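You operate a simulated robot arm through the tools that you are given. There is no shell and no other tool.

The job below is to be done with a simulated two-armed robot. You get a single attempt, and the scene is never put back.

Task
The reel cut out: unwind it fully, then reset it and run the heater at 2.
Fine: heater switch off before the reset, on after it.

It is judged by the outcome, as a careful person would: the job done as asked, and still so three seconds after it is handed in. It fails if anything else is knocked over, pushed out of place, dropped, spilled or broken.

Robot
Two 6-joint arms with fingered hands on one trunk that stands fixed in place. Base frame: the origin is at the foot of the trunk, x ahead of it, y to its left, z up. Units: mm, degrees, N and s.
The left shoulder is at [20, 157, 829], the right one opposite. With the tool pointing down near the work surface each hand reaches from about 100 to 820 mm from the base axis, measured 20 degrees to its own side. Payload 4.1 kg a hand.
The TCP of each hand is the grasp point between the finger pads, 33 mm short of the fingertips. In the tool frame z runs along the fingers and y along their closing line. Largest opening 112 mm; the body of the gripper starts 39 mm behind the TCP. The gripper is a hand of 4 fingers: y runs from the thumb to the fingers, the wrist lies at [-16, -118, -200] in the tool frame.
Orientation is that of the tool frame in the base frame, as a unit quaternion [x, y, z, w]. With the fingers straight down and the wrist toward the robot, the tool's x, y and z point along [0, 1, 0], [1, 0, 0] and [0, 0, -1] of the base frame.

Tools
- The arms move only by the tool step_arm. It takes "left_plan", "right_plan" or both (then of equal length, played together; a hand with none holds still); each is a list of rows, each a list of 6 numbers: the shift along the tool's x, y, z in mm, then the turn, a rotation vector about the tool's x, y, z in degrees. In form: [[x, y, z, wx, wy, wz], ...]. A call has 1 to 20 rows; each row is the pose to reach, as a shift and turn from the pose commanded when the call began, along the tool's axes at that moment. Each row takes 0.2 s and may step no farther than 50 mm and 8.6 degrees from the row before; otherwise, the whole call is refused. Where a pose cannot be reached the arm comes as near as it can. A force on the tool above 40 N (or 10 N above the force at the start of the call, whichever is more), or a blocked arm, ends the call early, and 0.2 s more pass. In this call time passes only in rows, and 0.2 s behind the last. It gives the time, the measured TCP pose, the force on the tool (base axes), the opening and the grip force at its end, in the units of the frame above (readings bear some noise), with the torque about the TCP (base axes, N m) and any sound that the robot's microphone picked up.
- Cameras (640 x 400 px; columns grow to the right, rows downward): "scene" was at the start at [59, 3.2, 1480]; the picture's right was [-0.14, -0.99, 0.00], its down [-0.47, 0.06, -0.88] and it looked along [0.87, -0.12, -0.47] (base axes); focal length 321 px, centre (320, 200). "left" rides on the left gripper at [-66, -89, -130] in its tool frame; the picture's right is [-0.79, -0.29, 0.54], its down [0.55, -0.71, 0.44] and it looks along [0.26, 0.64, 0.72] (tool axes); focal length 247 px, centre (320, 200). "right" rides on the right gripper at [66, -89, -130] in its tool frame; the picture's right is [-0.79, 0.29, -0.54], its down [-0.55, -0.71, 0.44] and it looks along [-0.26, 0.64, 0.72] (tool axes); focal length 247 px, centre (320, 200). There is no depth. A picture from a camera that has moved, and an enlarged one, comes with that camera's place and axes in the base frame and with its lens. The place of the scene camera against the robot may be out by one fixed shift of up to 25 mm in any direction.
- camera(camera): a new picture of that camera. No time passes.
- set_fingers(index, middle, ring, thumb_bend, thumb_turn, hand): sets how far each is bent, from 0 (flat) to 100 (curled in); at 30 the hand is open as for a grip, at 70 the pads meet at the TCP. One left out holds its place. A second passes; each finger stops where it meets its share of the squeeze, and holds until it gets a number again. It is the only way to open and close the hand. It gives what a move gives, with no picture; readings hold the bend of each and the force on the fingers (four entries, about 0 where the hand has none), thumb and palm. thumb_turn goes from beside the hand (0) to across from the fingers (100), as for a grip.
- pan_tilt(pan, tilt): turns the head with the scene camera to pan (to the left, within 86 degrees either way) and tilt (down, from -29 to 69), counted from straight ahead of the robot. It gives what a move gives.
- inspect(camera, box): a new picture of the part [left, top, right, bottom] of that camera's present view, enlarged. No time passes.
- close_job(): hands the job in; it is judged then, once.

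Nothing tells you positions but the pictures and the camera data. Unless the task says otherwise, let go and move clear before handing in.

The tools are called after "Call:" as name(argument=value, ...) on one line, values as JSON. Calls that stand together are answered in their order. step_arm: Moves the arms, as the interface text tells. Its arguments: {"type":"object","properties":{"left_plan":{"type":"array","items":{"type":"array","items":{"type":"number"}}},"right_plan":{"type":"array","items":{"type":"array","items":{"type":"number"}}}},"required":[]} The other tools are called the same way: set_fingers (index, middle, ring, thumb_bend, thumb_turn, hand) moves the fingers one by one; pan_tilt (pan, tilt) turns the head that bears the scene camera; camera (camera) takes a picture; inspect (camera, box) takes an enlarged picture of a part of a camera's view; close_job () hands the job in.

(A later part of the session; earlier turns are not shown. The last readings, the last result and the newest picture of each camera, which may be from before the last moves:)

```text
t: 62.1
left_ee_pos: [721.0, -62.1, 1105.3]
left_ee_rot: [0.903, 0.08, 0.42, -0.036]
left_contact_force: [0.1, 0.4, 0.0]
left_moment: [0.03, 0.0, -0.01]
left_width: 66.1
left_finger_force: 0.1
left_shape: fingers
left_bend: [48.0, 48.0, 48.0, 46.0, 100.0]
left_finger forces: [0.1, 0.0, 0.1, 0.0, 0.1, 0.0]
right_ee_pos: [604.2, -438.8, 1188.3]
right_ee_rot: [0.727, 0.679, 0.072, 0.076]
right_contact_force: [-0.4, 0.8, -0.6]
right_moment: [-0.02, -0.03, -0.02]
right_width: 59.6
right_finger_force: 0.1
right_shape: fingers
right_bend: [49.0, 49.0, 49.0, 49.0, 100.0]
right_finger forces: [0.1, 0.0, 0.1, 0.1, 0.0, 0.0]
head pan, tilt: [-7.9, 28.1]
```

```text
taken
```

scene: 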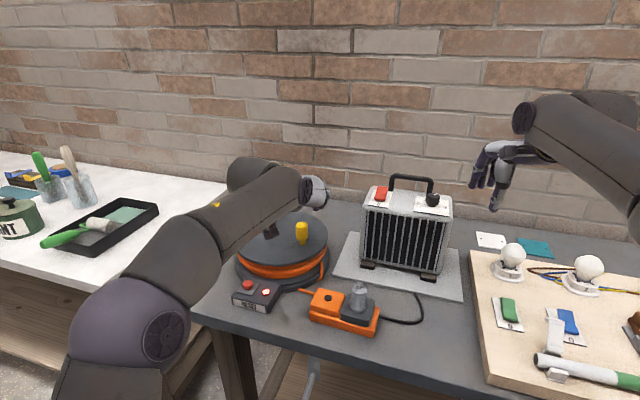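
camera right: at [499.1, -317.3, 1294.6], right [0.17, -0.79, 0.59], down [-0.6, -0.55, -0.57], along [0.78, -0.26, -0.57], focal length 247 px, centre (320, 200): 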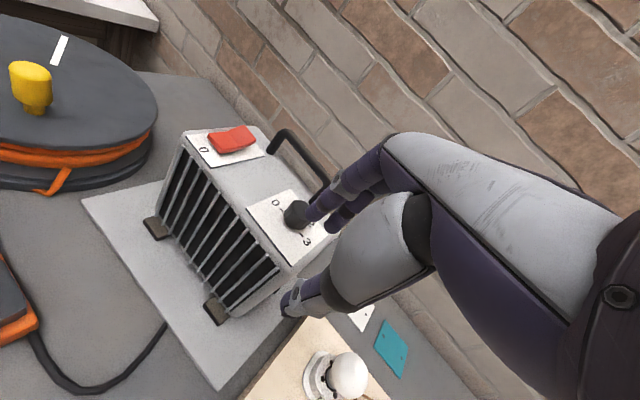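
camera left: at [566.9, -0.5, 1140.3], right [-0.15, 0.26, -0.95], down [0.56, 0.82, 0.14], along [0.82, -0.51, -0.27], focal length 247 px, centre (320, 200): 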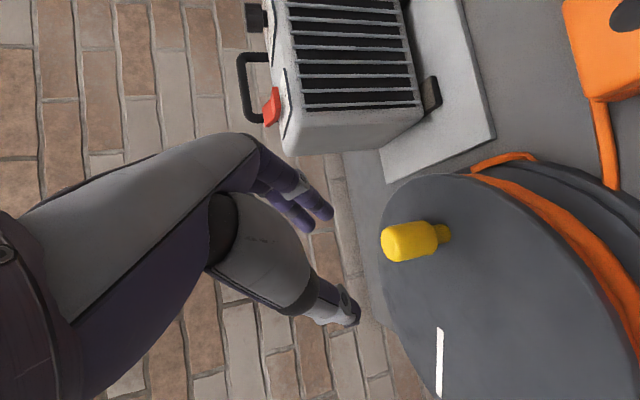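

The wrap pose is reachable here. I'll test it along the whole crank circle in the air, just above the knob.

Call:
step_arm(left_plan=[[18.2, 16.8, 37.2, 0, 0, 0], [36.4, 33.6, 74.4, 0, 0, 0], [61.9, 6.1, 104.5, 0, 0, 0], [87.3, -21.4, 134.6, 0, 0, 0], [69.6, -60.8, 113.5, 0, 0, 0], [51.9, -100.2, 92.3, 0, 0, 0], [26.5, -72.7, 62.3, 0, 0, 0], [1.1, -45.2, 32.2, 0, 0, 0]])

Call:
camera(camera="left")

Call:
inspect(camera="scene", box=[205, 180, 385, 330])

```text
t: 63.9
left_ee_pos: [738.7, -17.0, 1085.3]
left_ee_rot: [0.904, 0.08, 0.419, -0.036]
left_contact_force: [0.3, 0.7, 0.1]
left_moment: [-0.01, -0.03, -0.02]
left_width: 66.0
left_finger_force: 0.0
left_shape: fingers
left_bend: [48.0, 48.0, 48.0, 46.0, 100.0]
left_finger forces: [0.0, 0.0, 0.0, 0.1, 0.0, 0.0]
left hand out of reach, approached as far as the arm can: row 1, 2, 3, 4, 5, 6
right_ee_pos: [603.3, -438.6, 1188.7]
right_ee_rot: [0.727, 0.679, 0.071, 0.076]
right_contact_force: [0.3, 0.5, -0.6]
right_moment: [0.0, 0.03, -0.03]
right_width: 60.0
right_finger_force: 0.0
right_shape: fingers
right_bend: [49.0, 49.0, 49.0, 49.0, 100.0]
right_finger forces: [0.0, 0.0, 0.1, 0.0, 0.1, 0.1]
head pan, tilt: [-7.9, 28.1]
```

```text
taken
camera left: at [584.2, 45.7, 1119.2], right [-0.15, 0.26, -0.95], down [0.55, 0.82, 0.14], along [0.82, -0.51, -0.27], focal length 247 px, centre (320, 200)
```

left: 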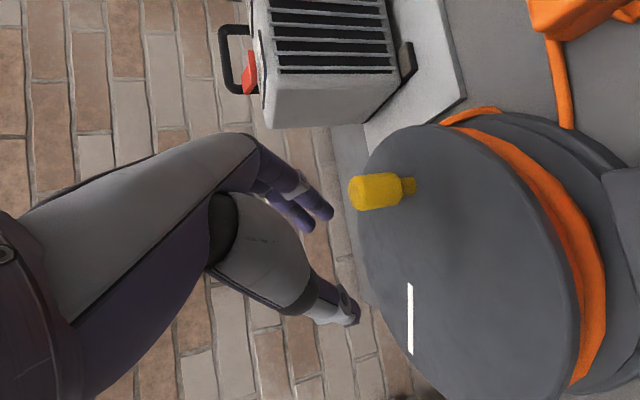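

```text
2.67 times, centred on (295, 255) of scene
camera zoom: at [59.4, 3.5, 1480.0], right [-0.14, -0.99, 0.0], down [-0.47, 0.06, -0.88], along [0.87, -0.12, -0.47], focal length 856 px, centre (387, 53)
```

zoom: 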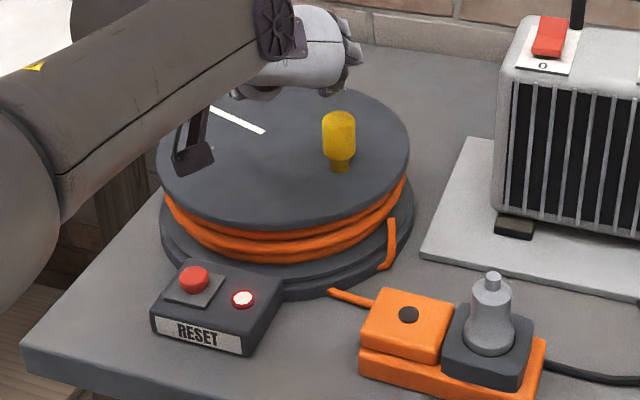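

The wrap pose can't reach the far half of the circle. Since the disc turns easily, I'll instead push the knob around with one finger used as a post. First I'll shape the hand and see how it looks.

Call:
set_fingers(hand="left", index=100, middle=60, ring=100, thumb_turn=0, thumb_bend=30)

Call:
camera(camera="left")

Call:
inspect(camera="scene", box=[225, 170, 345, 270])

```text
t: 64.9
left_ee_pos: [738.6, -15.4, 1086.5]
left_ee_rot: [0.904, 0.079, 0.419, -0.036]
left_contact_force: [-0.3, 0.6, 0.2]
left_moment: [0.03, -0.02, -0.01]
left_width: 104.9
left_finger_force: 0.2
left_shape: fingers
left_bend: [100.0, 60.0, 100.0, 30.0, 0.0]
left_finger forces: [0.1, 0.0, 0.0, 0.0, 0.0, 0.0]
right_ee_pos: [602.9, -439.8, 1189.2]
right_ee_rot: [0.727, 0.678, 0.072, 0.076]
right_contact_force: [0.1, -0.1, -0.6]
right_moment: [0.0, 0.01, 0.0]
right_width: 60.2
right_finger_force: 0.0
right_shape: fingers
right_bend: [49.0, 49.0, 49.0, 49.0, 100.0]
right_finger forces: [0.0, 0.0, 0.0, 0.0, 0.0, 0.1]
head pan, tilt: [-7.9, 28.1]
```

```text
taken
camera left: at [583.9, 45.3, 1119.5], right [-0.15, 0.26, -0.95], down [0.56, 0.82, 0.14], along [0.82, -0.51, -0.27], focal length 247 px, centre (320, 200)
```

left: 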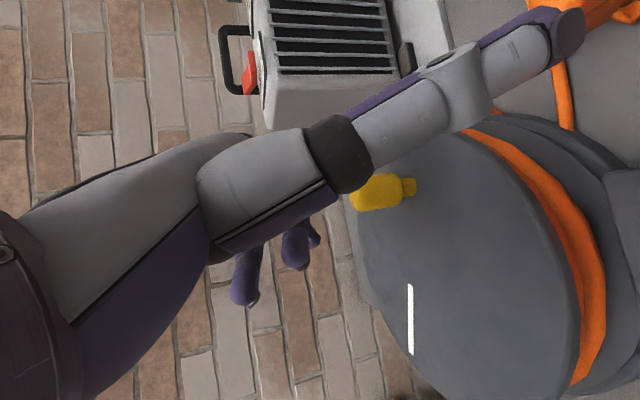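

```text
4.00 times, centred on (285, 220) of scene
camera zoom: at [59.0, 3.2, 1480.0], right [-0.14, -0.99, 0.0], down [-0.47, 0.06, -0.88], along [0.87, -0.12, -0.47], focal length 1284 px, centre (460, 120)
```

zoom: 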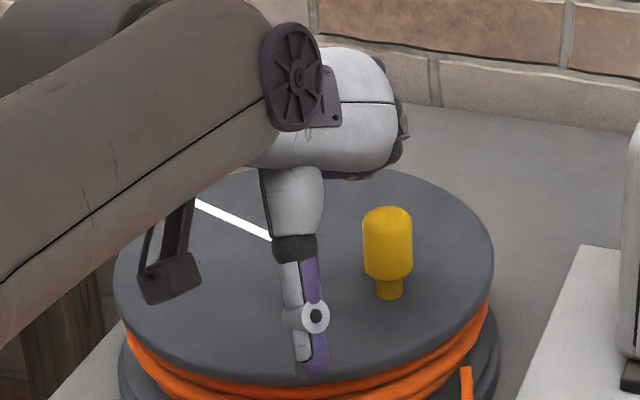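

At turn 0 the thumb swings out to the side, well out of the way. I'll tuck it back, return to the downward forward-tilted pose higher up, and then form the single-finger post there.

Call:
set_fingers(hand="left", thumb_turn=100, thumb_bend=46)

Call:
step_arm(left_plan=[[15, 0, -12.9, 0.42, -2.93, -7.86], [23, 0, -19, 0.84, -5.87, -15.7], [23, 0, -19, 1.25, -8.8, -23.6], [23, 0, -19, 1.67, -11.7, -31.4], [23, 0, -19, 2.09, -14.7, -39.3], [23, 0, -19, 2.5, -17.6, -47.1], [23, 0, -19, 2.9, -20.5, -55], [23, 0, -19, 3.3, -23.5, -62.8], [23, 0, -19, 3.76, -26.4, -70.7]])

Call:
set_fingers(hand="left", middle=66, thumb_turn=0, thumb_bend=30)

Call:
camera(camera="left")

Call:
inspect(camera="scene", box=[205, 150, 385, 300])

Call:
camera(camera="right")

```text
t: 65.9
left_ee_pos: [736.6, -15.6, 1085.7]
left_ee_rot: [0.903, 0.079, 0.42, -0.036]
left_contact_force: [-0.2, 0.5, -0.2]
left_moment: [0.0, 0.0, -0.01]
left_width: 46.2
left_finger_force: 0.0
left_shape: fingers
left_bend: [100.0, 60.0, 100.0, 46.0, 99.0]
left_finger forces: [0.0, 0.0, 0.0, 0.1, 0.1, 0.1]
right_ee_pos: [603.9, -438.4, 1189.0]
right_ee_rot: [0.728, 0.678, 0.071, 0.076]
right_contact_force: [-0.5, 0.2, 0.1]
right_moment: [0.0, 0.01, 0.02]
right_width: 60.0
right_finger_force: 0.0
right_shape: fingers
right_bend: [49.0, 49.0, 49.0, 49.0, 100.0]
right_finger forces: [0.1, 0.1, 0.0, 0.0, 0.1, 0.0]
head pan, tilt: [-7.9, 28.1]
```

```text
t: 67.9
left_ee_pos: [737.8, -14.6, 1114.9]
left_ee_rot: [0.757, 0.601, 0.155, 0.202]
left_contact_force: [0.3, -0.4, -0.2]
left_moment: [0.01, 0.0, -0.03]
left_width: 46.2
left_finger_force: 0.1
left_shape: fingers
left_bend: [100.0, 60.0, 100.0, 46.0, 99.0]
left_finger forces: [0.0, 0.0, 0.0, 0.1, 0.0, 0.1]
right_ee_pos: [603.5, -437.0, 1188.0]
right_ee_rot: [0.727, 0.679, 0.071, 0.076]
right_contact_force: [0.3, -0.7, -0.4]
right_moment: [-0.01, 0.01, 0.01]
right_width: 60.2
right_finger_force: 0.0
right_shape: fingers
right_bend: [49.0, 49.0, 49.0, 49.0, 100.0]
right_finger forces: [0.0, 0.1, 0.0, 0.0, 0.0, 0.0]
head pan, tilt: [-7.9, 28.1]
```

```text
t: 68.9
left_ee_pos: [738.2, -13.3, 1115.8]
left_ee_rot: [0.757, 0.602, 0.156, 0.201]
left_contact_force: [0.2, -0.4, -0.4]
left_moment: [0.01, 0.0, 0.02]
left_width: 104.9
left_finger_force: 0.2
left_shape: fingers
left_bend: [100.0, 66.0, 100.0, 30.0, 0.0]
left_finger forces: [0.0, 0.1, 0.1, 0.0, 0.0, 0.1]
right_ee_pos: [602.7, -438.3, 1188.1]
right_ee_rot: [0.727, 0.679, 0.071, 0.075]
right_contact_force: [-0.1, -0.2, -0.6]
right_moment: [-0.02, 0.03, -0.02]
right_width: 59.6
right_finger_force: 0.0
right_shape: fingers
right_bend: [49.0, 49.0, 49.0, 49.0, 100.0]
right_finger forces: [0.0, 0.0, 0.0, 0.0, 0.0, 0.0]
head pan, tilt: [-7.9, 28.1]
```

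```text
taken
camera left: at [586.5, -46.6, 1184.9], right [-0.17, -0.78, -0.6], down [-0.27, 0.63, -0.73], along [0.95, 0.04, -0.31], focal length 247 px, centre (320, 200)
```

left: 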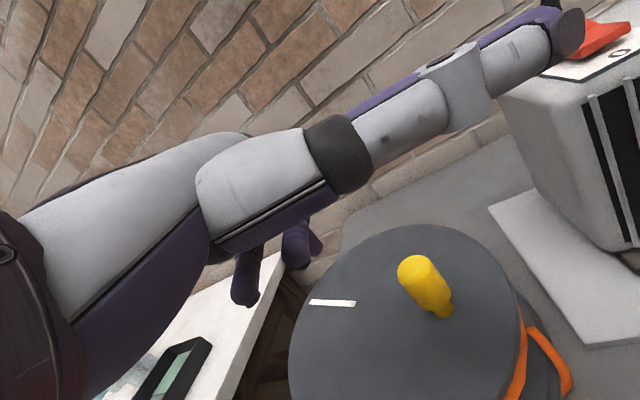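

```text
2.67 times, centred on (295, 225) of scene
camera zoom: at [59.0, 3.2, 1480.0], right [-0.14, -0.99, 0.0], down [-0.47, 0.06, -0.88], along [0.87, -0.12, -0.47], focal length 856 px, centre (387, 133)
```

zoom: 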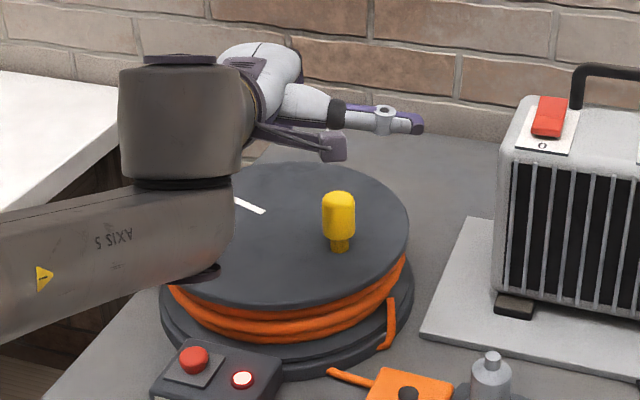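

```text
taken
camera right: at [493.4, -364.5, 1297.1], right [0.11, -0.8, 0.59], down [-0.64, -0.51, -0.57], along [0.76, -0.31, -0.57], focal length 247 px, centre (320, 200)
```

right: 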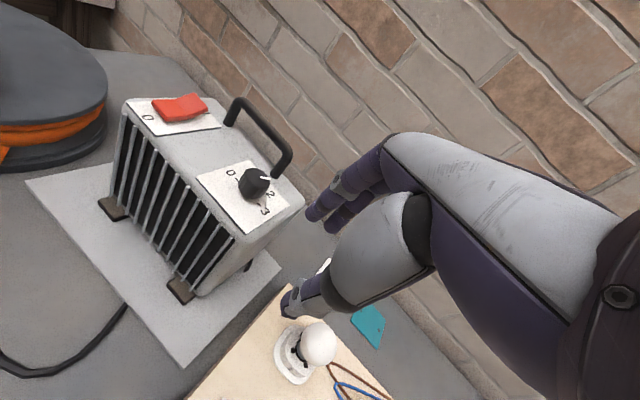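

Call:
inspect(camera="left", box=[180, 160, 400, 340])

```text
2.22 times, centred on (290, 250) of left
camera zoom: at [586.5, -46.6, 1184.9], right [-0.17, -0.78, -0.6], down [-0.27, 0.63, -0.73], along [0.95, 0.04, -0.31], focal length 549 px, centre (387, 89)
```

zoom: 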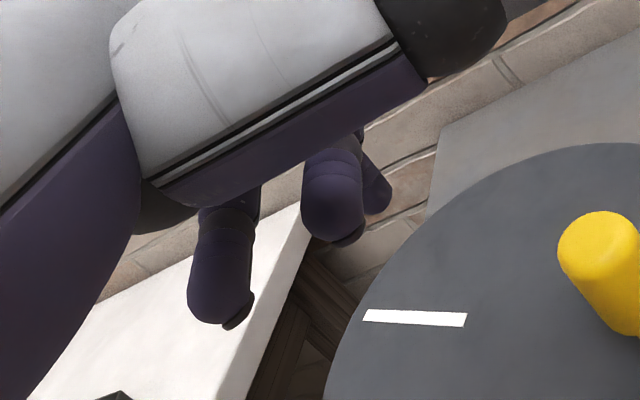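

Call:
set_fingers(hand="left", ring=20, thumb_bend=80)

Call:
camera(camera="left")

Call:
set_fingers(hand="left", ring=68, index=68, middle=68)

Call:
camera(camera="left")

Call:
inspect(camera="scene", box=[205, 130, 385, 280])

```text
t: 69.9
left_ee_pos: [737.9, -14.0, 1115.0]
left_ee_rot: [0.757, 0.602, 0.156, 0.201]
left_contact_force: [0.6, -0.4, -0.4]
left_moment: [-0.02, 0.01, -0.03]
left_width: 80.0
left_finger_force: 0.0
left_shape: fingers
left_bend: [100.0, 66.0, 20.0, 80.0, 0.0]
left_finger forces: [0.0, 0.0, 0.0, 0.1, 0.1, 0.0]
right_ee_pos: [603.1, -437.0, 1188.1]
right_ee_rot: [0.727, 0.678, 0.071, 0.077]
right_contact_force: [-0.2, 0.2, 0.0]
right_moment: [-0.01, 0.01, 0.01]
right_width: 60.1
right_finger_force: 0.0
right_shape: fingers
right_bend: [49.0, 49.0, 49.0, 49.0, 100.0]
right_finger forces: [0.0, 0.0, 0.0, 0.1, 0.0, 0.1]
head pan, tilt: [-7.9, 28.1]
```

```text
taken
camera left: at [586.5, -46.6, 1184.9], right [-0.17, -0.78, -0.6], down [-0.27, 0.63, -0.73], along [0.95, 0.04, -0.31], focal length 247 px, centre (320, 200)
```

left: 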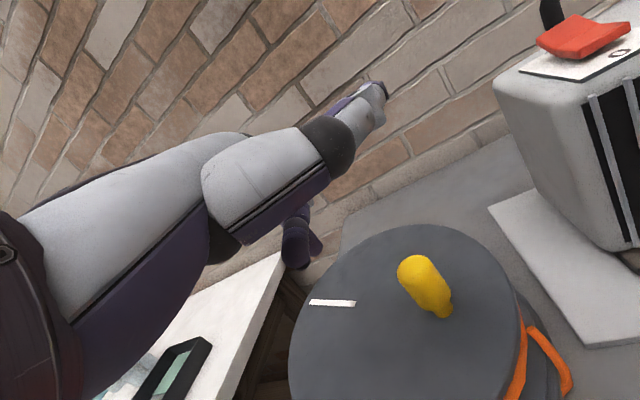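

```text
t: 70.9
left_ee_pos: [738.6, -14.6, 1115.2]
left_ee_rot: [0.757, 0.601, 0.156, 0.201]
left_contact_force: [0.1, 0.4, -0.2]
left_moment: [0.02, 0.01, 0.02]
left_width: 88.8
left_finger_force: 0.1
left_shape: fingers
left_bend: [68.0, 68.0, 68.0, 80.0, 0.0]
left_finger forces: [0.0, 0.1, 0.0, 0.0, 0.0, 0.0]
right_ee_pos: [603.1, -438.0, 1189.2]
right_ee_rot: [0.727, 0.678, 0.071, 0.077]
right_contact_force: [-0.1, -0.2, 0.2]
right_moment: [0.0, 0.0, 0.0]
right_width: 59.8
right_finger_force: 0.0
right_shape: fingers
right_bend: [49.0, 49.0, 49.0, 49.0, 100.0]
right_finger forces: [0.1, 0.1, 0.0, 0.1, 0.1, 0.0]
head pan, tilt: [-7.9, 28.1]
```

```text
taken
camera left: at [586.5, -46.6, 1185.0], right [-0.17, -0.78, -0.6], down [-0.27, 0.63, -0.73], along [0.95, 0.04, -0.31], focal length 247 px, centre (320, 200)
```

left: 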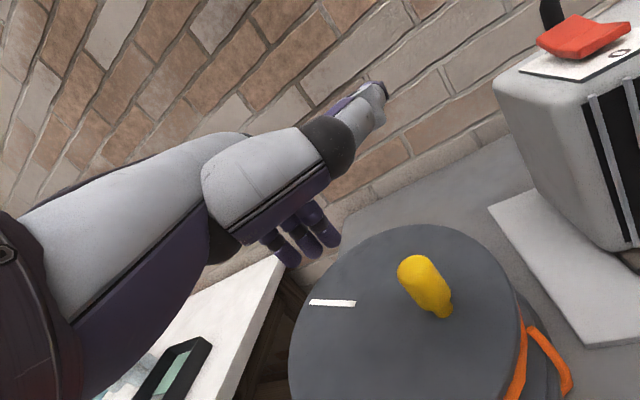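

```text
2.67 times, centred on (295, 205) of scene
camera zoom: at [59.0, 3.2, 1480.0], right [-0.14, -0.99, 0.0], down [-0.47, 0.06, -0.88], along [0.87, -0.12, -0.47], focal length 856 px, centre (387, 187)
```

zoom: 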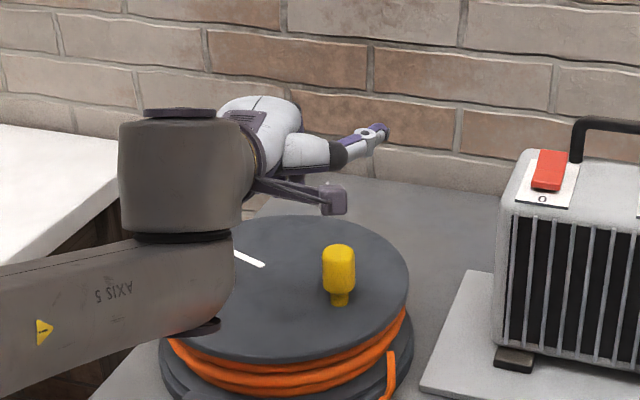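

Now I can see the finger layout: the index is in line with the TCP, the middle is 20 mm and the ring 40 mm to its left. I'll use the index as the post, curl the other two away, and lower it behind the knob.

Call:
set_fingers(hand="left", index=68, middle=100, ring=100)

Call:
step_arm(left_plan=[[-5, -23, 10, 0, 0, 0], [-9.6, -45.6, 20.2, 0, 0, 0], [-9.6, -58, 43, 0, 0, 0], [-9.6, -71.7, 66.4, 0, 0, 0]])

Call:
camera(camera="left")

Call:
inspect(camera="left", box=[220, 160, 420, 310])

Call:
inspect(camera="scene", box=[205, 150, 385, 300])

```text
t: 71.9
left_ee_pos: [739.0, -12.6, 1115.6]
left_ee_rot: [0.758, 0.601, 0.155, 0.201]
left_contact_force: [0.1, -0.3, 0.1]
left_moment: [0.06, 0.0, 0.0]
left_width: 88.7
left_finger_force: 0.2
left_shape: fingers
left_bend: [68.0, 100.0, 100.0, 80.0, 0.0]
left_finger forces: [0.1, 0.1, 0.1, 0.0, 0.0, 0.0]
right_ee_pos: [602.7, -438.6, 1189.0]
right_ee_rot: [0.727, 0.678, 0.072, 0.076]
right_contact_force: [0.1, 0.3, 1.4]
right_moment: [-0.01, -0.01, 0.02]
right_width: 59.8
right_finger_force: 0.0
right_shape: fingers
right_bend: [49.0, 49.0, 49.0, 49.0, 100.0]
right_finger forces: [0.0, 0.0, 0.1, 0.0, 0.0, 0.0]
head pan, tilt: [-7.9, 28.1]
```

```text
t: 72.9
left_ee_pos: [706.9, -15.5, 1022.2]
left_ee_rot: [0.757, 0.601, 0.156, 0.202]
left_contact_force: [0.1, -0.3, -0.2]
left_moment: [-0.03, -0.04, -0.02]
left_width: 88.8
left_finger_force: 0.0
left_shape: fingers
left_bend: [68.0, 100.0, 100.0, 80.0, 0.0]
left_finger forces: [0.0, 0.1, 0.1, 0.0, 0.0, 0.1]
right_ee_pos: [601.9, -439.1, 1188.1]
right_ee_rot: [0.727, 0.678, 0.071, 0.076]
right_contact_force: [0.9, 0.5, 0.7]
right_moment: [0.0, -0.01, 0.01]
right_width: 59.9
right_finger_force: 0.1
right_shape: fingers
right_bend: [49.0, 49.0, 49.0, 49.0, 100.0]
right_finger forces: [0.1, 0.1, 0.0, 0.0, 0.1, 0.0]
head pan, tilt: [-7.9, 28.1]
```

```text
taken
camera left: at [555.1, -49.3, 1091.9], right [-0.17, -0.78, -0.6], down [-0.27, 0.63, -0.73], along [0.95, 0.04, -0.31], focal length 247 px, centre (320, 200)
```

left: 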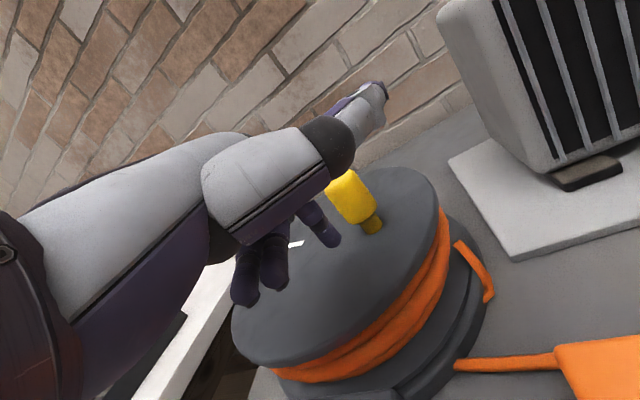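

```text
2.67 times, centred on (320, 235) of left
camera zoom: at [555.1, -49.3, 1091.9], right [-0.17, -0.78, -0.6], down [-0.27, 0.63, -0.73], along [0.95, 0.04, -0.31], focal length 659 px, centre (320, 107)
```

zoom: 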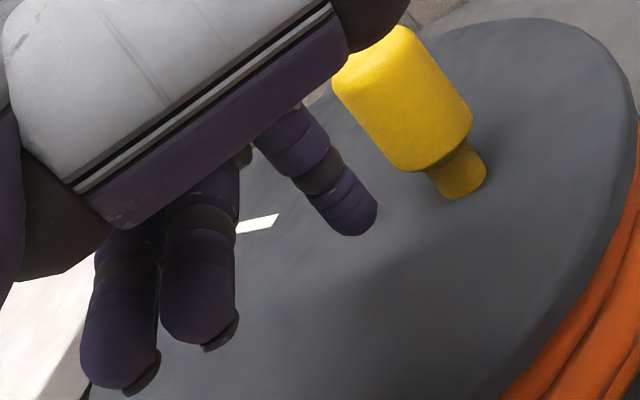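

```text
2.67 times, centred on (295, 225) of scene
camera zoom: at [58.8, 3.1, 1480.0], right [-0.14, -0.99, 0.0], down [-0.47, 0.06, -0.88], along [0.87, -0.12, -0.47], focal length 856 px, centre (387, 133)
```

zoom: 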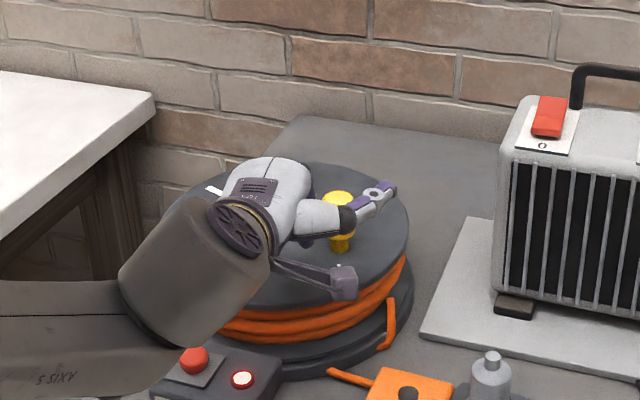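

The index post stands just behind the knob in the counter-clockwise direction. I'll push it around, watching the forces.

Call:
step_arm(left_plan=[[-11.7, 4.7, 2.7, 0, 0, 0], [-22.2, 11, 6.4, 0, 0, 0], [-31.4, 19, 10.9, 0, 0, 0], [-38.7, 28.1, 16.1, 0, 0, 0], [-44.3, 38.1, 21.9, 0, 0, 0], [-47.6, 48.9, 28, 0, 0, 0], [-48.8, 60.1, 34.3, 0, 0, 0], [-47.7, 71.2, 40.7, 0, 0, 0]])

Call:
camera(camera="left")

Call:
inspect(camera="scene", box=[205, 150, 385, 300])

```text
t: 74.7
left_ee_pos: [776.4, -81.8, 1023.0]
left_ee_rot: [0.757, 0.601, 0.156, 0.203]
left_contact_force: [0.0, -1.5, 0.3]
left_moment: [0.03, 0.01, 0.01]
left_width: 88.7
left_finger_force: 0.0
left_shape: fingers
left_bend: [68.0, 100.0, 100.0, 80.0, 0.0]
left_finger forces: [0.1, 0.0, 0.0, 0.0, 0.0, 0.0]
right_ee_pos: [603.7, -437.8, 1187.9]
right_ee_rot: [0.728, 0.678, 0.071, 0.077]
right_contact_force: [-0.5, 0.3, 0.1]
right_moment: [-0.02, 0.0, -0.01]
right_width: 59.7
right_finger_force: 0.1
right_shape: fingers
right_bend: [49.0, 49.0, 49.0, 49.0, 100.0]
right_finger forces: [0.1, 0.0, 0.1, 0.1, 0.0, 0.1]
head pan, tilt: [-7.9, 28.1]
```

```text
taken
camera left: at [624.3, -114.3, 1092.6], right [-0.16, -0.78, -0.6], down [-0.27, 0.63, -0.73], along [0.95, 0.04, -0.31], focal length 247 px, centre (320, 200)
```

left: 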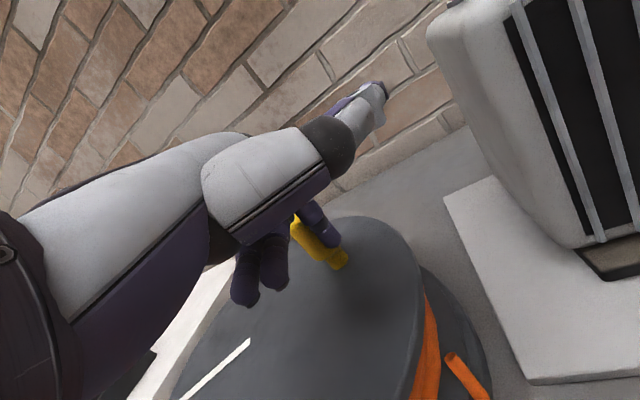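

```text
2.67 times, centred on (295, 225) of scene
camera zoom: at [58.8, 3.3, 1480.0], right [-0.14, -0.99, 0.0], down [-0.47, 0.06, -0.88], along [0.87, -0.12, -0.47], focal length 856 px, centre (387, 133)
```

zoom: 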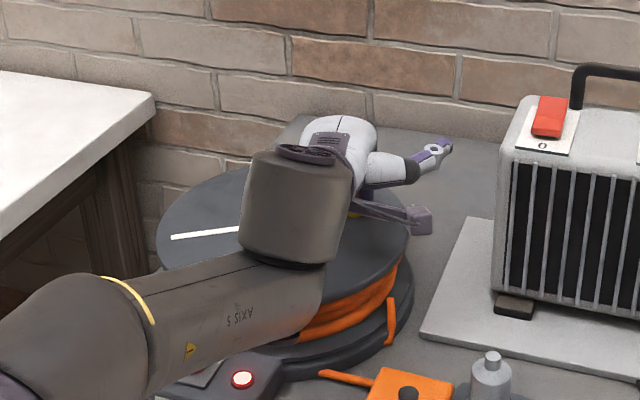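

Call:
step_arm(left_plan=[[6.8, 8.7, 4.9, 0, 0, 0], [12, 18.5, 10.4, 0, 0, 0], [19.1, 27.3, 15.3, 0, 0, 0], [27.9, 34.9, 19.6, 0, 0, 0], [38.1, 41, 23, 0, 0, 0], [49.2, 45.6, 25.5, 0, 0, 0], [61.3, 48.4, 27, 0, 0, 0], [73.6, 49.3, 27.5, 0, 0, 0]])

Call:
camera(camera="left")

Call:
inspect(camera="scene", box=[205, 150, 385, 300])

```text
t: 76.5
left_ee_pos: [831.0, -46.9, 1021.2]
left_ee_rot: [0.758, 0.601, 0.155, 0.202]
left_contact_force: [-0.3, -0.9, -0.4]
left_moment: [0.0, -0.02, 0.0]
left_width: 88.4
left_finger_force: 0.0
left_shape: fingers
left_bend: [68.0, 100.0, 100.0, 80.0, 0.0]
left_finger forces: [0.1, 0.0, 0.0, 0.0, 0.1, 0.0]
left hand out of reach, approached as far as the arm can: row 5, 6, 7, 8
right_ee_pos: [602.9, -438.4, 1187.8]
right_ee_rot: [0.728, 0.678, 0.071, 0.076]
right_contact_force: [0.4, 0.0, 0.6]
right_moment: [0.05, 0.0, -0.01]
right_width: 59.9
right_finger_force: 0.1
right_shape: fingers
right_bend: [49.0, 49.0, 49.0, 49.0, 100.0]
right_finger forces: [0.0, 0.0, 0.0, 0.0, 0.0, 0.0]
head pan, tilt: [-7.9, 28.1]
```

```text
taken
camera left: at [679.3, -79.1, 1091.2], right [-0.17, -0.78, -0.6], down [-0.27, 0.63, -0.73], along [0.95, 0.04, -0.31], focal length 247 px, centre (320, 200)
```

left: 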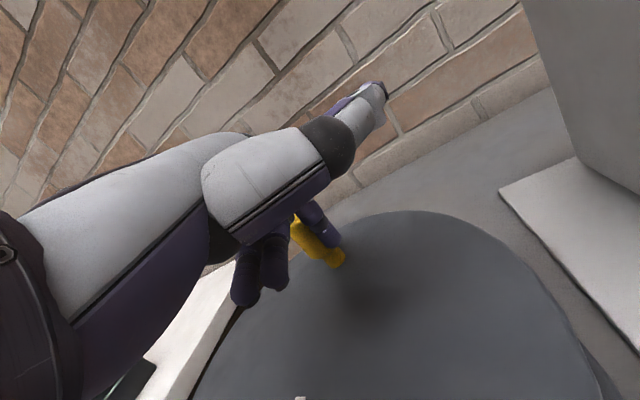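

```text
2.67 times, centred on (295, 225) of scene
camera zoom: at [59.0, 3.2, 1480.0], right [-0.14, -0.99, 0.0], down [-0.47, 0.06, -0.88], along [0.87, -0.12, -0.47], focal length 856 px, centre (387, 133)
```

zoom: 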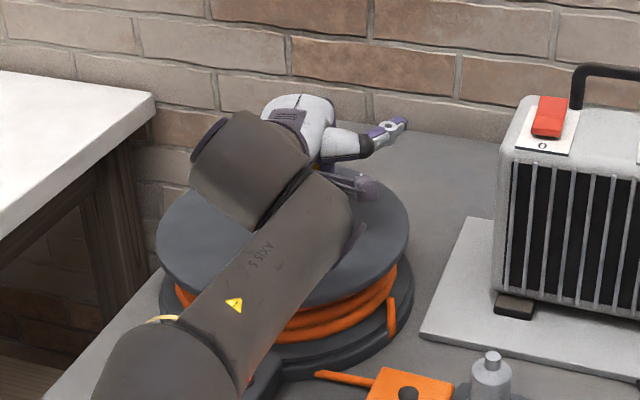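

The post works with very little force, but the far side was about 20 mm out of reach. The latest views give a crank radius of about 74 with the centre at (813, -12). I'll back off, extend the index a little further forward, and continue pushing round the far side.

Call:
step_arm(left_plan=[[-14, -10, -1, 0, 0, 0], [-29, -20.9, -1.4, 0, 0, 0]])

Call:
set_fingers(hand="left", index=51)

Call:
camera(camera="left")

Call:
inspect(camera="left", box=[220, 160, 420, 310])

```text
t: 77.1
left_ee_pos: [807.4, -70.3, 1011.8]
left_ee_rot: [0.758, 0.601, 0.156, 0.202]
left_contact_force: [0.2, 0.1, -0.4]
left_moment: [0.0, -0.01, -0.02]
left_width: 88.8
left_finger_force: 0.0
left_shape: fingers
left_bend: [68.0, 100.0, 100.0, 80.0, 0.0]
left_finger forces: [0.0, 0.0, 0.0, 0.0, 0.1, 0.0]
right_ee_pos: [604.3, -437.9, 1189.1]
right_ee_rot: [0.727, 0.678, 0.071, 0.076]
right_contact_force: [-0.1, -0.6, 0.5]
right_moment: [0.05, 0.01, -0.01]
right_width: 59.9
right_finger_force: 0.0
right_shape: fingers
right_bend: [49.0, 49.0, 49.0, 49.0, 100.0]
right_finger forces: [0.1, 0.0, 0.0, 0.0, 0.0, 0.1]
head pan, tilt: [-7.9, 28.1]
```

```text
t: 78.1
left_ee_pos: [807.3, -70.4, 1011.5]
left_ee_rot: [0.757, 0.601, 0.155, 0.201]
left_contact_force: [0.6, 0.1, 0.8]
left_moment: [0.04, 0.03, 0.01]
left_width: 87.3
left_finger_force: 0.0
left_shape: fingers
left_bend: [51.0, 100.0, 100.0, 80.0, 0.0]
left_finger forces: [0.0, 0.0, 0.1, 0.1, 0.1, 0.1]
right_ee_pos: [603.4, -437.9, 1189.2]
right_ee_rot: [0.728, 0.678, 0.071, 0.077]
right_contact_force: [-0.7, 0.1, -0.5]
right_moment: [0.0, 0.01, 0.01]
right_width: 59.9
right_finger_force: 0.0
right_shape: fingers
right_bend: [49.0, 49.0, 49.0, 49.0, 100.0]
right_finger forces: [0.0, 0.1, 0.1, 0.0, 0.1, 0.0]
head pan, tilt: [-7.9, 28.1]
```

```text
taken
camera left: at [655.0, -102.1, 1081.7], right [-0.17, -0.78, -0.6], down [-0.27, 0.63, -0.73], along [0.95, 0.04, -0.31], focal length 247 px, centre (320, 200)
```

left: 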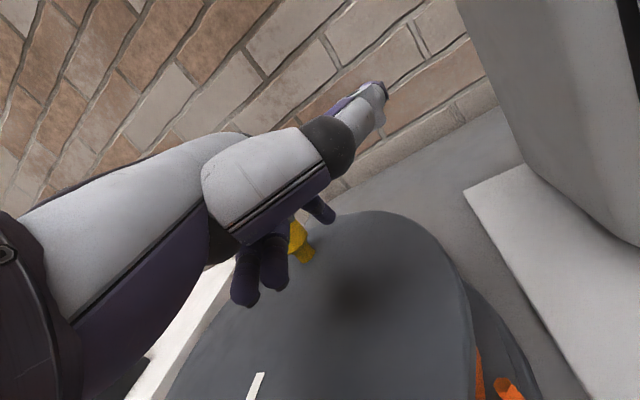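

```text
2.67 times, centred on (320, 235) of left
camera zoom: at [655.0, -102.1, 1081.7], right [-0.17, -0.78, -0.6], down [-0.27, 0.63, -0.73], along [0.95, 0.04, -0.31], focal length 659 px, centre (320, 107)
```

zoom: 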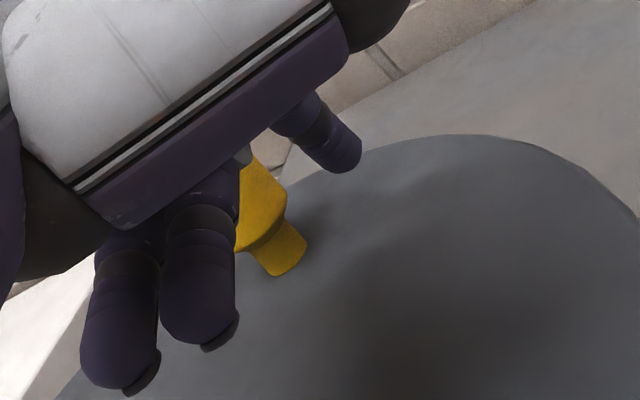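

Call:
step_arm(left_plan=[[7.9, 8.9, 5, 0, 0, 0], [19.9, 15.4, 8.6, 0, 0, 0], [33, 18.1, 10, 0, 0, 0], [46.3, 18.1, 9.9, 0, 0, 0], [59.2, 16.4, 8.9, 0, 0, 0], [71.7, 12.9, 6.9, 0, 0, 0], [84.1, 9.5, 4.9, 0, 0, 0], [96.3, 5.3, 2.4, 0, 0, 0]])

Call:
camera(camera="left")

Call:
inspect(camera="scene", box=[205, 150, 385, 300])

```text
t: 79.9
left_ee_pos: [835.4, 24.0, 1012.9]
left_ee_rot: [0.757, 0.602, 0.156, 0.201]
left_contact_force: [-1.8, 1.2, 1.4]
left_moment: [0.01, -0.04, 0.02]
left_width: 86.9
left_finger_force: 1.3
left_shape: fingers
left_bend: [52.0, 100.0, 100.0, 80.0, 0.0]
left_finger forces: [0.5, 2.2, 0.0, 0.0, 0.0, 0.0]
right_ee_pos: [603.5, -438.9, 1188.4]
right_ee_rot: [0.726, 0.679, 0.072, 0.076]
right_contact_force: [0.1, 0.6, -0.2]
right_moment: [-0.02, -0.01, 0.02]
right_width: 60.1
right_finger_force: 0.0
right_shape: fingers
right_bend: [49.0, 49.0, 49.0, 49.0, 100.0]
right_finger forces: [0.0, 0.0, 0.0, 0.1, 0.0, 0.1]
head pan, tilt: [-7.9, 28.1]
```

```text
taken
camera left: at [682.9, -8.3, 1082.4], right [-0.16, -0.78, -0.6], down [-0.27, 0.63, -0.73], along [0.95, 0.04, -0.31], focal length 247 px, centre (320, 200)
```

left: 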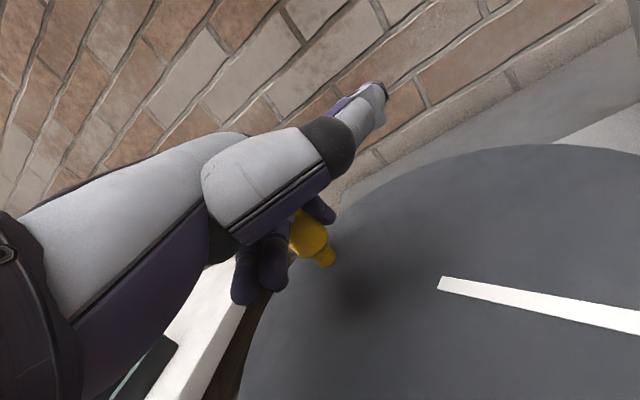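

```text
2.67 times, centred on (295, 225) of scene
camera zoom: at [58.9, 3.1, 1480.0], right [-0.14, -0.99, 0.0], down [-0.47, 0.06, -0.88], along [0.87, -0.12, -0.47], focal length 856 px, centre (387, 133)
```

zoom: 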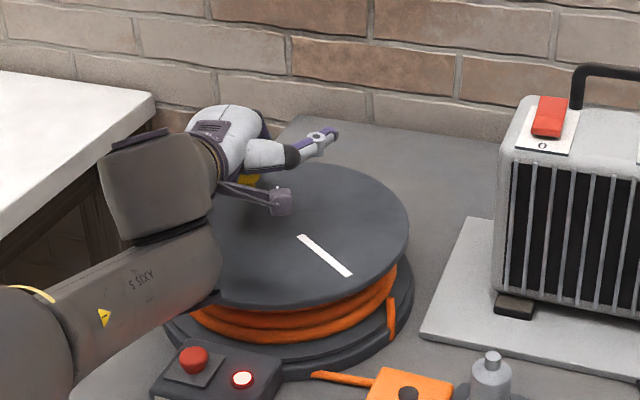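

The knob went around the far side smoothly. I'll continue over the left side.

Call:
step_arm(left_plan=[[-10.3, 0, 0, 0, 0, 0], [-5.6, 9.7, 5.5, 0, 0, 0], [6.3, 8.2, 4.6, 0, 0, 0], [17.3, 3.3, 1.8, 0, 0, 0], [25.7, -3.8, -2.3, 0, 0, 0], [31.7, -12.1, -7.1, 0, 0, 0], [36.2, -22, -12.7, 0, 0, 0], [37.6, -32.1, -18.4, 0, 0, 0]])

Call:
camera(camera="left")

Call:
inspect(camera="scene", box=[205, 150, 385, 300])

```text
t: 81.7
left_ee_pos: [809.1, 67.6, 1016.5]
left_ee_rot: [0.755, 0.602, 0.161, 0.204]
left_contact_force: [1.9, -8.8, 31.6]
left_moment: [0.37, -0.29, -0.1]
left_width: 86.7
left_finger_force: 19.6
left_shape: fingers
left_bend: [45.0, 100.0, 100.0, 80.0, 0.0]
left_finger forces: [9.3, 30.6, 0.0, 0.1, 0.1, 0.0]
left hand out of reach, approached as far as the arm can: row 2, 5
right_ee_pos: [601.3, -437.9, 1188.1]
right_ee_rot: [0.728, 0.678, 0.071, 0.077]
right_contact_force: [-0.4, -0.2, 0.1]
right_moment: [-0.01, 0.03, 0.0]
right_width: 59.9
right_finger_force: 0.1
right_shape: fingers
right_bend: [49.0, 49.0, 49.0, 49.0, 100.0]
right_finger forces: [0.0, 0.1, 0.1, 0.0, 0.1, 0.0]
head pan, tilt: [-7.9, 28.1]
```

```text
taken
camera left: at [654.6, 35.7, 1085.1], right [-0.16, -0.78, -0.61], down [-0.26, 0.62, -0.74], along [0.95, 0.04, -0.3], focal length 247 px, centre (320, 200)
```

left: 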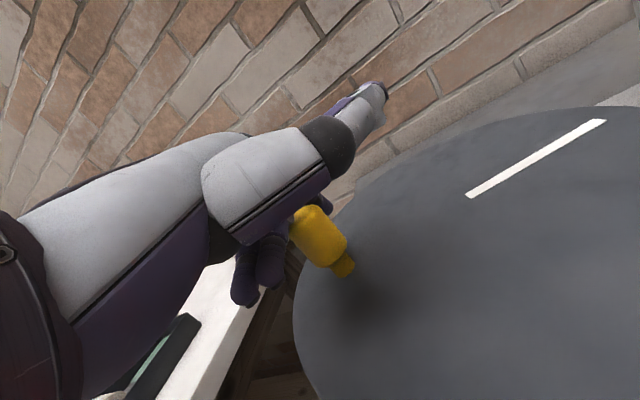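

```text
2.67 times, centred on (295, 225) of scene
camera zoom: at [58.0, 2.7, 1480.1], right [-0.14, -0.99, 0.0], down [-0.47, 0.06, -0.88], along [0.87, -0.12, -0.47], focal length 856 px, centre (387, 133)
```

zoom: 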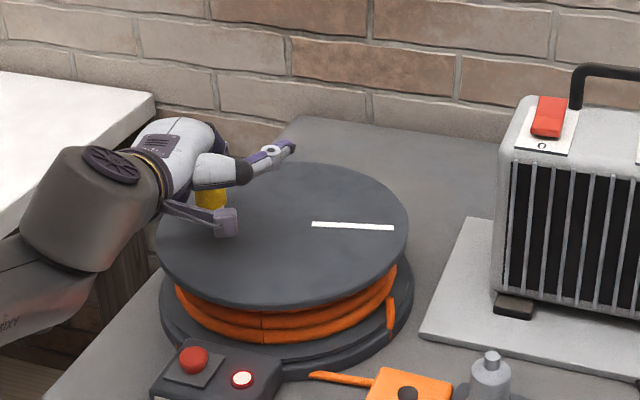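

The curled middle finger is pressing on the knob's top. I'll lift clear, straighten the middle and ring fingers out of the way, and come back down with only the index as the post.

Call:
step_arm(left_plan=[[0, 13, -22, 0, 0, 0], [0, 27, -46, 0, 0, 0]])

Call:
set_fingers(hand="left", index=52, middle=0, ring=0)

Call:
camera(camera="left")

Call:
inspect(camera="scene", box=[205, 150, 385, 300])

```text
t: 82.3
left_ee_pos: [806.5, 68.5, 1061.3]
left_ee_rot: [0.758, 0.601, 0.155, 0.2]
left_contact_force: [0.0, -0.3, 0.2]
left_moment: [-0.01, 0.02, 0.0]
left_width: 86.7
left_finger_force: 0.0
left_shape: fingers
left_bend: [51.0, 100.0, 100.0, 80.0, 0.0]
left_finger forces: [0.0, 0.0, 0.0, 0.0, 0.1, 0.0]
right_ee_pos: [603.2, -437.8, 1188.9]
right_ee_rot: [0.726, 0.679, 0.072, 0.077]
right_contact_force: [0.2, 1.0, 0.4]
right_moment: [-0.01, 0.05, 0.0]
right_width: 59.9
right_finger_force: 0.1
right_shape: fingers
right_bend: [49.0, 49.0, 49.0, 49.0, 100.0]
right_finger forces: [0.0, 0.1, 0.0, 0.0, 0.1, 0.0]
head pan, tilt: [-7.9, 28.1]
```

```text
t: 83.3
left_ee_pos: [808.1, 66.8, 1065.1]
left_ee_rot: [0.757, 0.601, 0.156, 0.201]
left_contact_force: [-0.5, -1.3, 0.2]
left_moment: [-0.02, 0.05, -0.01]
left_width: 87.1
left_finger_force: 0.1
left_shape: fingers
left_bend: [52.0, 0.0, 0.0, 80.0, 0.0]
left_finger forces: [0.0, 0.0, 0.0, 0.0, 0.0, 0.1]
right_ee_pos: [602.2, -437.8, 1188.3]
right_ee_rot: [0.728, 0.678, 0.071, 0.077]
right_contact_force: [-0.6, -0.1, -0.8]
right_moment: [0.0, -0.03, -0.02]
right_width: 59.7
right_finger_force: 0.1
right_shape: fingers
right_bend: [49.0, 49.0, 49.0, 49.0, 100.0]
right_finger forces: [0.0, 0.0, 0.0, 0.0, 0.0, 0.1]
head pan, tilt: [-7.9, 28.1]
```

```text
taken
camera left: at [655.1, 35.1, 1133.7], right [-0.17, -0.78, -0.6], down [-0.27, 0.63, -0.73], along [0.95, 0.04, -0.31], focal length 247 px, centre (320, 200)
```

left: 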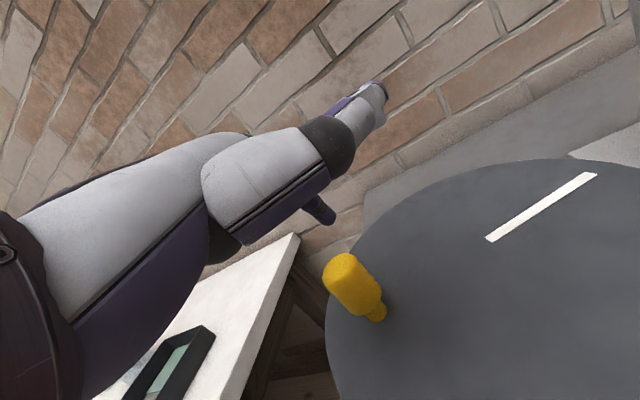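

```text
2.67 times, centred on (295, 225) of scene
camera zoom: at [59.0, 3.2, 1480.0], right [-0.14, -0.99, 0.0], down [-0.47, 0.06, -0.88], along [0.87, -0.12, -0.47], focal length 856 px, centre (387, 133)
```

zoom: 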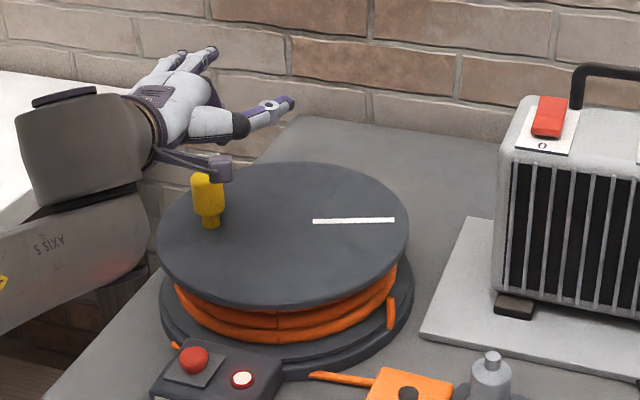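

Only the index hangs down now, and free cable is appearing around the base. I'll lower the post on the far side of the knob and pull it round the left side.

Call:
step_arm(left_plan=[[3.8, -3, 25, 0, 0, 0], [3.8, -15.6, 49.8, 0, 0, 0], [3.5, -24.7, 44.7, 0, 0, 0], [5.2, -36.6, 37.9, 0, 0, 0], [4.4, -48.6, 31.1, 0, 0, 0], [1.3, -60.3, 24.5, 0, 0, 0], [-4.1, -71.2, 18.3, 0, 0, 0], [-11.6, -81.3, 12.7, 0, 0, 0], [-21, -90.1, 7.8, 0, 0, 0]])

Call:
camera(camera="left")

Call:
inspect(camera="scene", box=[205, 150, 385, 300])

```text
t: 85.3
left_ee_pos: [730.9, 63.4, 1015.2]
left_ee_rot: [0.758, 0.601, 0.155, 0.2]
left_contact_force: [0.6, 0.9, -0.4]
left_moment: [0.0, -0.02, 0.04]
left_width: 87.4
left_finger_force: 0.0
left_shape: fingers
left_bend: [52.0, 0.0, 0.0, 80.0, 0.0]
left_finger forces: [0.0, 0.1, 0.0, 0.0, 0.0, 0.1]
right_ee_pos: [602.9, -437.5, 1189.1]
right_ee_rot: [0.727, 0.679, 0.071, 0.076]
right_contact_force: [0.4, -0.8, 0.0]
right_moment: [-0.02, 0.01, -0.01]
right_width: 59.8
right_finger_force: 0.0
right_shape: fingers
right_bend: [49.0, 49.0, 49.0, 49.0, 100.0]
right_finger forces: [0.0, 0.0, 0.1, 0.1, 0.1, 0.1]
head pan, tilt: [-7.9, 28.1]
```

```text
taken
camera left: at [578.8, 30.9, 1085.1], right [-0.17, -0.78, -0.6], down [-0.27, 0.63, -0.73], along [0.95, 0.04, -0.31], focal length 247 px, centre (320, 200)
```

left: 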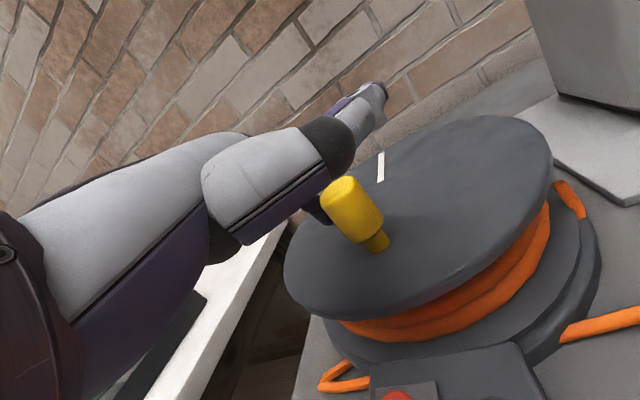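

```text
2.67 times, centred on (295, 225) of scene
camera zoom: at [59.2, 3.2, 1480.0], right [-0.14, -0.99, 0.0], down [-0.47, 0.06, -0.88], along [0.87, -0.12, -0.47], focal length 856 px, centre (387, 133)
```

zoom: 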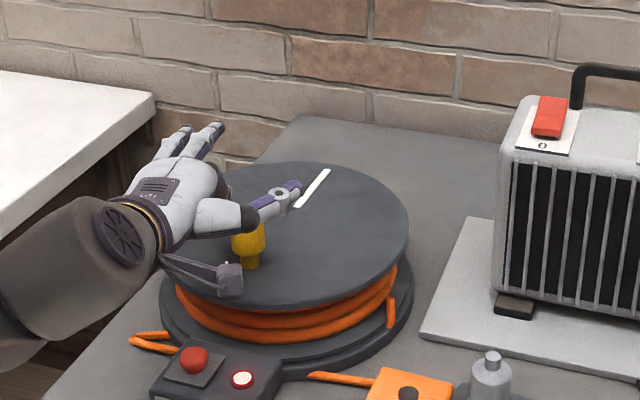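

That works with almost no force, and the free cable loop keeps growing. I'll push one full turn in a single call.

Call:
step_arm(left_plan=[[-21, -11.8, -6.6, 0, 0, 0], [-44.9, -17.4, -9.6, 0, 0, 0], [-69.6, -16.2, -8.8, 0, 0, 0], [-92.6, -8.4, -4.2, 0, 0, 0], [-111.8, 5.1, 3.6, 0, 0, 0], [-125.3, 23.2, 14, 0, 0, 0], [-131.6, 44, 25.8, 0, 0, 0], [-130.3, 65.5, 37.9, 0, 0, 0], [-121.4, 85.6, 49.3, 0, 0, 0], [-105.8, 102.3, 58.6, 0, 0, 0], [-85.7, 111.4, 63.6, 0, 0, 0], [-63.4, 110.4, 63, 0, 0, 0], [-39.8, 106.5, 60.6, 0, 0, 0], [-16, 100.8, 57.2, 0, 0, 0], [4.9, 93, 52.7, 0, 0, 0], [19.2, 78.9, 44.6, 0, 0, 0], [25.6, 58.1, 32.8, 0, 0, 0], [24.3, 36.7, 20.6, 0, 0, 0], [15.3, 16.6, 9.3, 0, 0, 0], [0, 0, 0, 0, 0, 0]])

Call:
camera(camera="left")

Call:
inspect(camera="scene", box=[205, 150, 385, 300])

```text
t: 86.2
left_ee_pos: [703.4, 8.7, 1018.0]
left_ee_rot: [0.747, 0.611, 0.162, 0.205]
left_contact_force: [-7.7, 16.5, 1.3]
left_moment: [-0.01, -0.04, 0.26]
left_width: 87.9
left_finger_force: 9.5
left_shape: fingers
left_bend: [61.0, 0.0, 0.0, 80.0, 0.0]
left_finger forces: [18.7, 0.0, 0.0, 0.1, 0.0, 0.1]
right_ee_pos: [602.7, -437.0, 1189.7]
right_ee_rot: [0.727, 0.679, 0.071, 0.076]
right_contact_force: [-0.1, 0.7, 0.2]
right_moment: [-0.03, 0.0, -0.03]
right_width: 60.0
right_finger_force: 0.1
right_shape: fingers
right_bend: [49.0, 49.0, 49.0, 49.0, 100.0]
right_finger forces: [0.0, 0.1, 0.0, 0.0, 0.0, 0.0]
head pan, tilt: [-7.9, 28.1]
stopped in row 4 (left hand): the force on the tool passed its limit at 49 N (the readings are from after the stop); the commanded pose is now the measured one
```

```text
taken
camera left: at [551.9, -28.2, 1086.6], right [-0.14, -0.79, -0.6], down [-0.28, 0.61, -0.74], along [0.95, 0.07, -0.3], focal length 247 px, centre (320, 200)
```

left: 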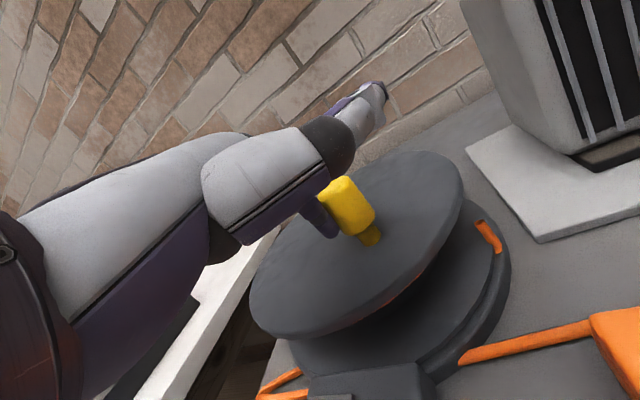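

```text
2.67 times, centred on (295, 225) of scene
camera zoom: at [58.7, 4.2, 1480.0], right [-0.14, -0.99, 0.0], down [-0.47, 0.06, -0.88], along [0.87, -0.12, -0.47], focal length 856 px, centre (387, 133)
```

zoom: 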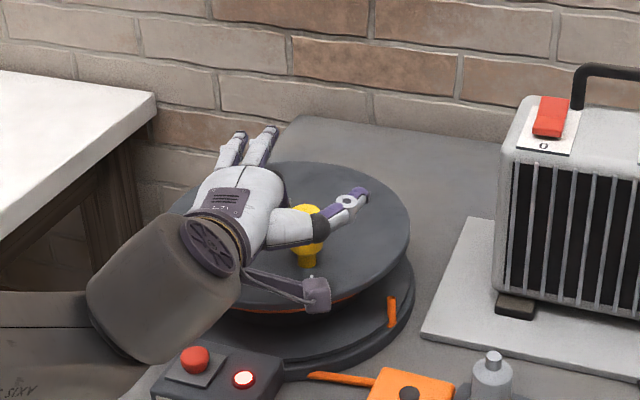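

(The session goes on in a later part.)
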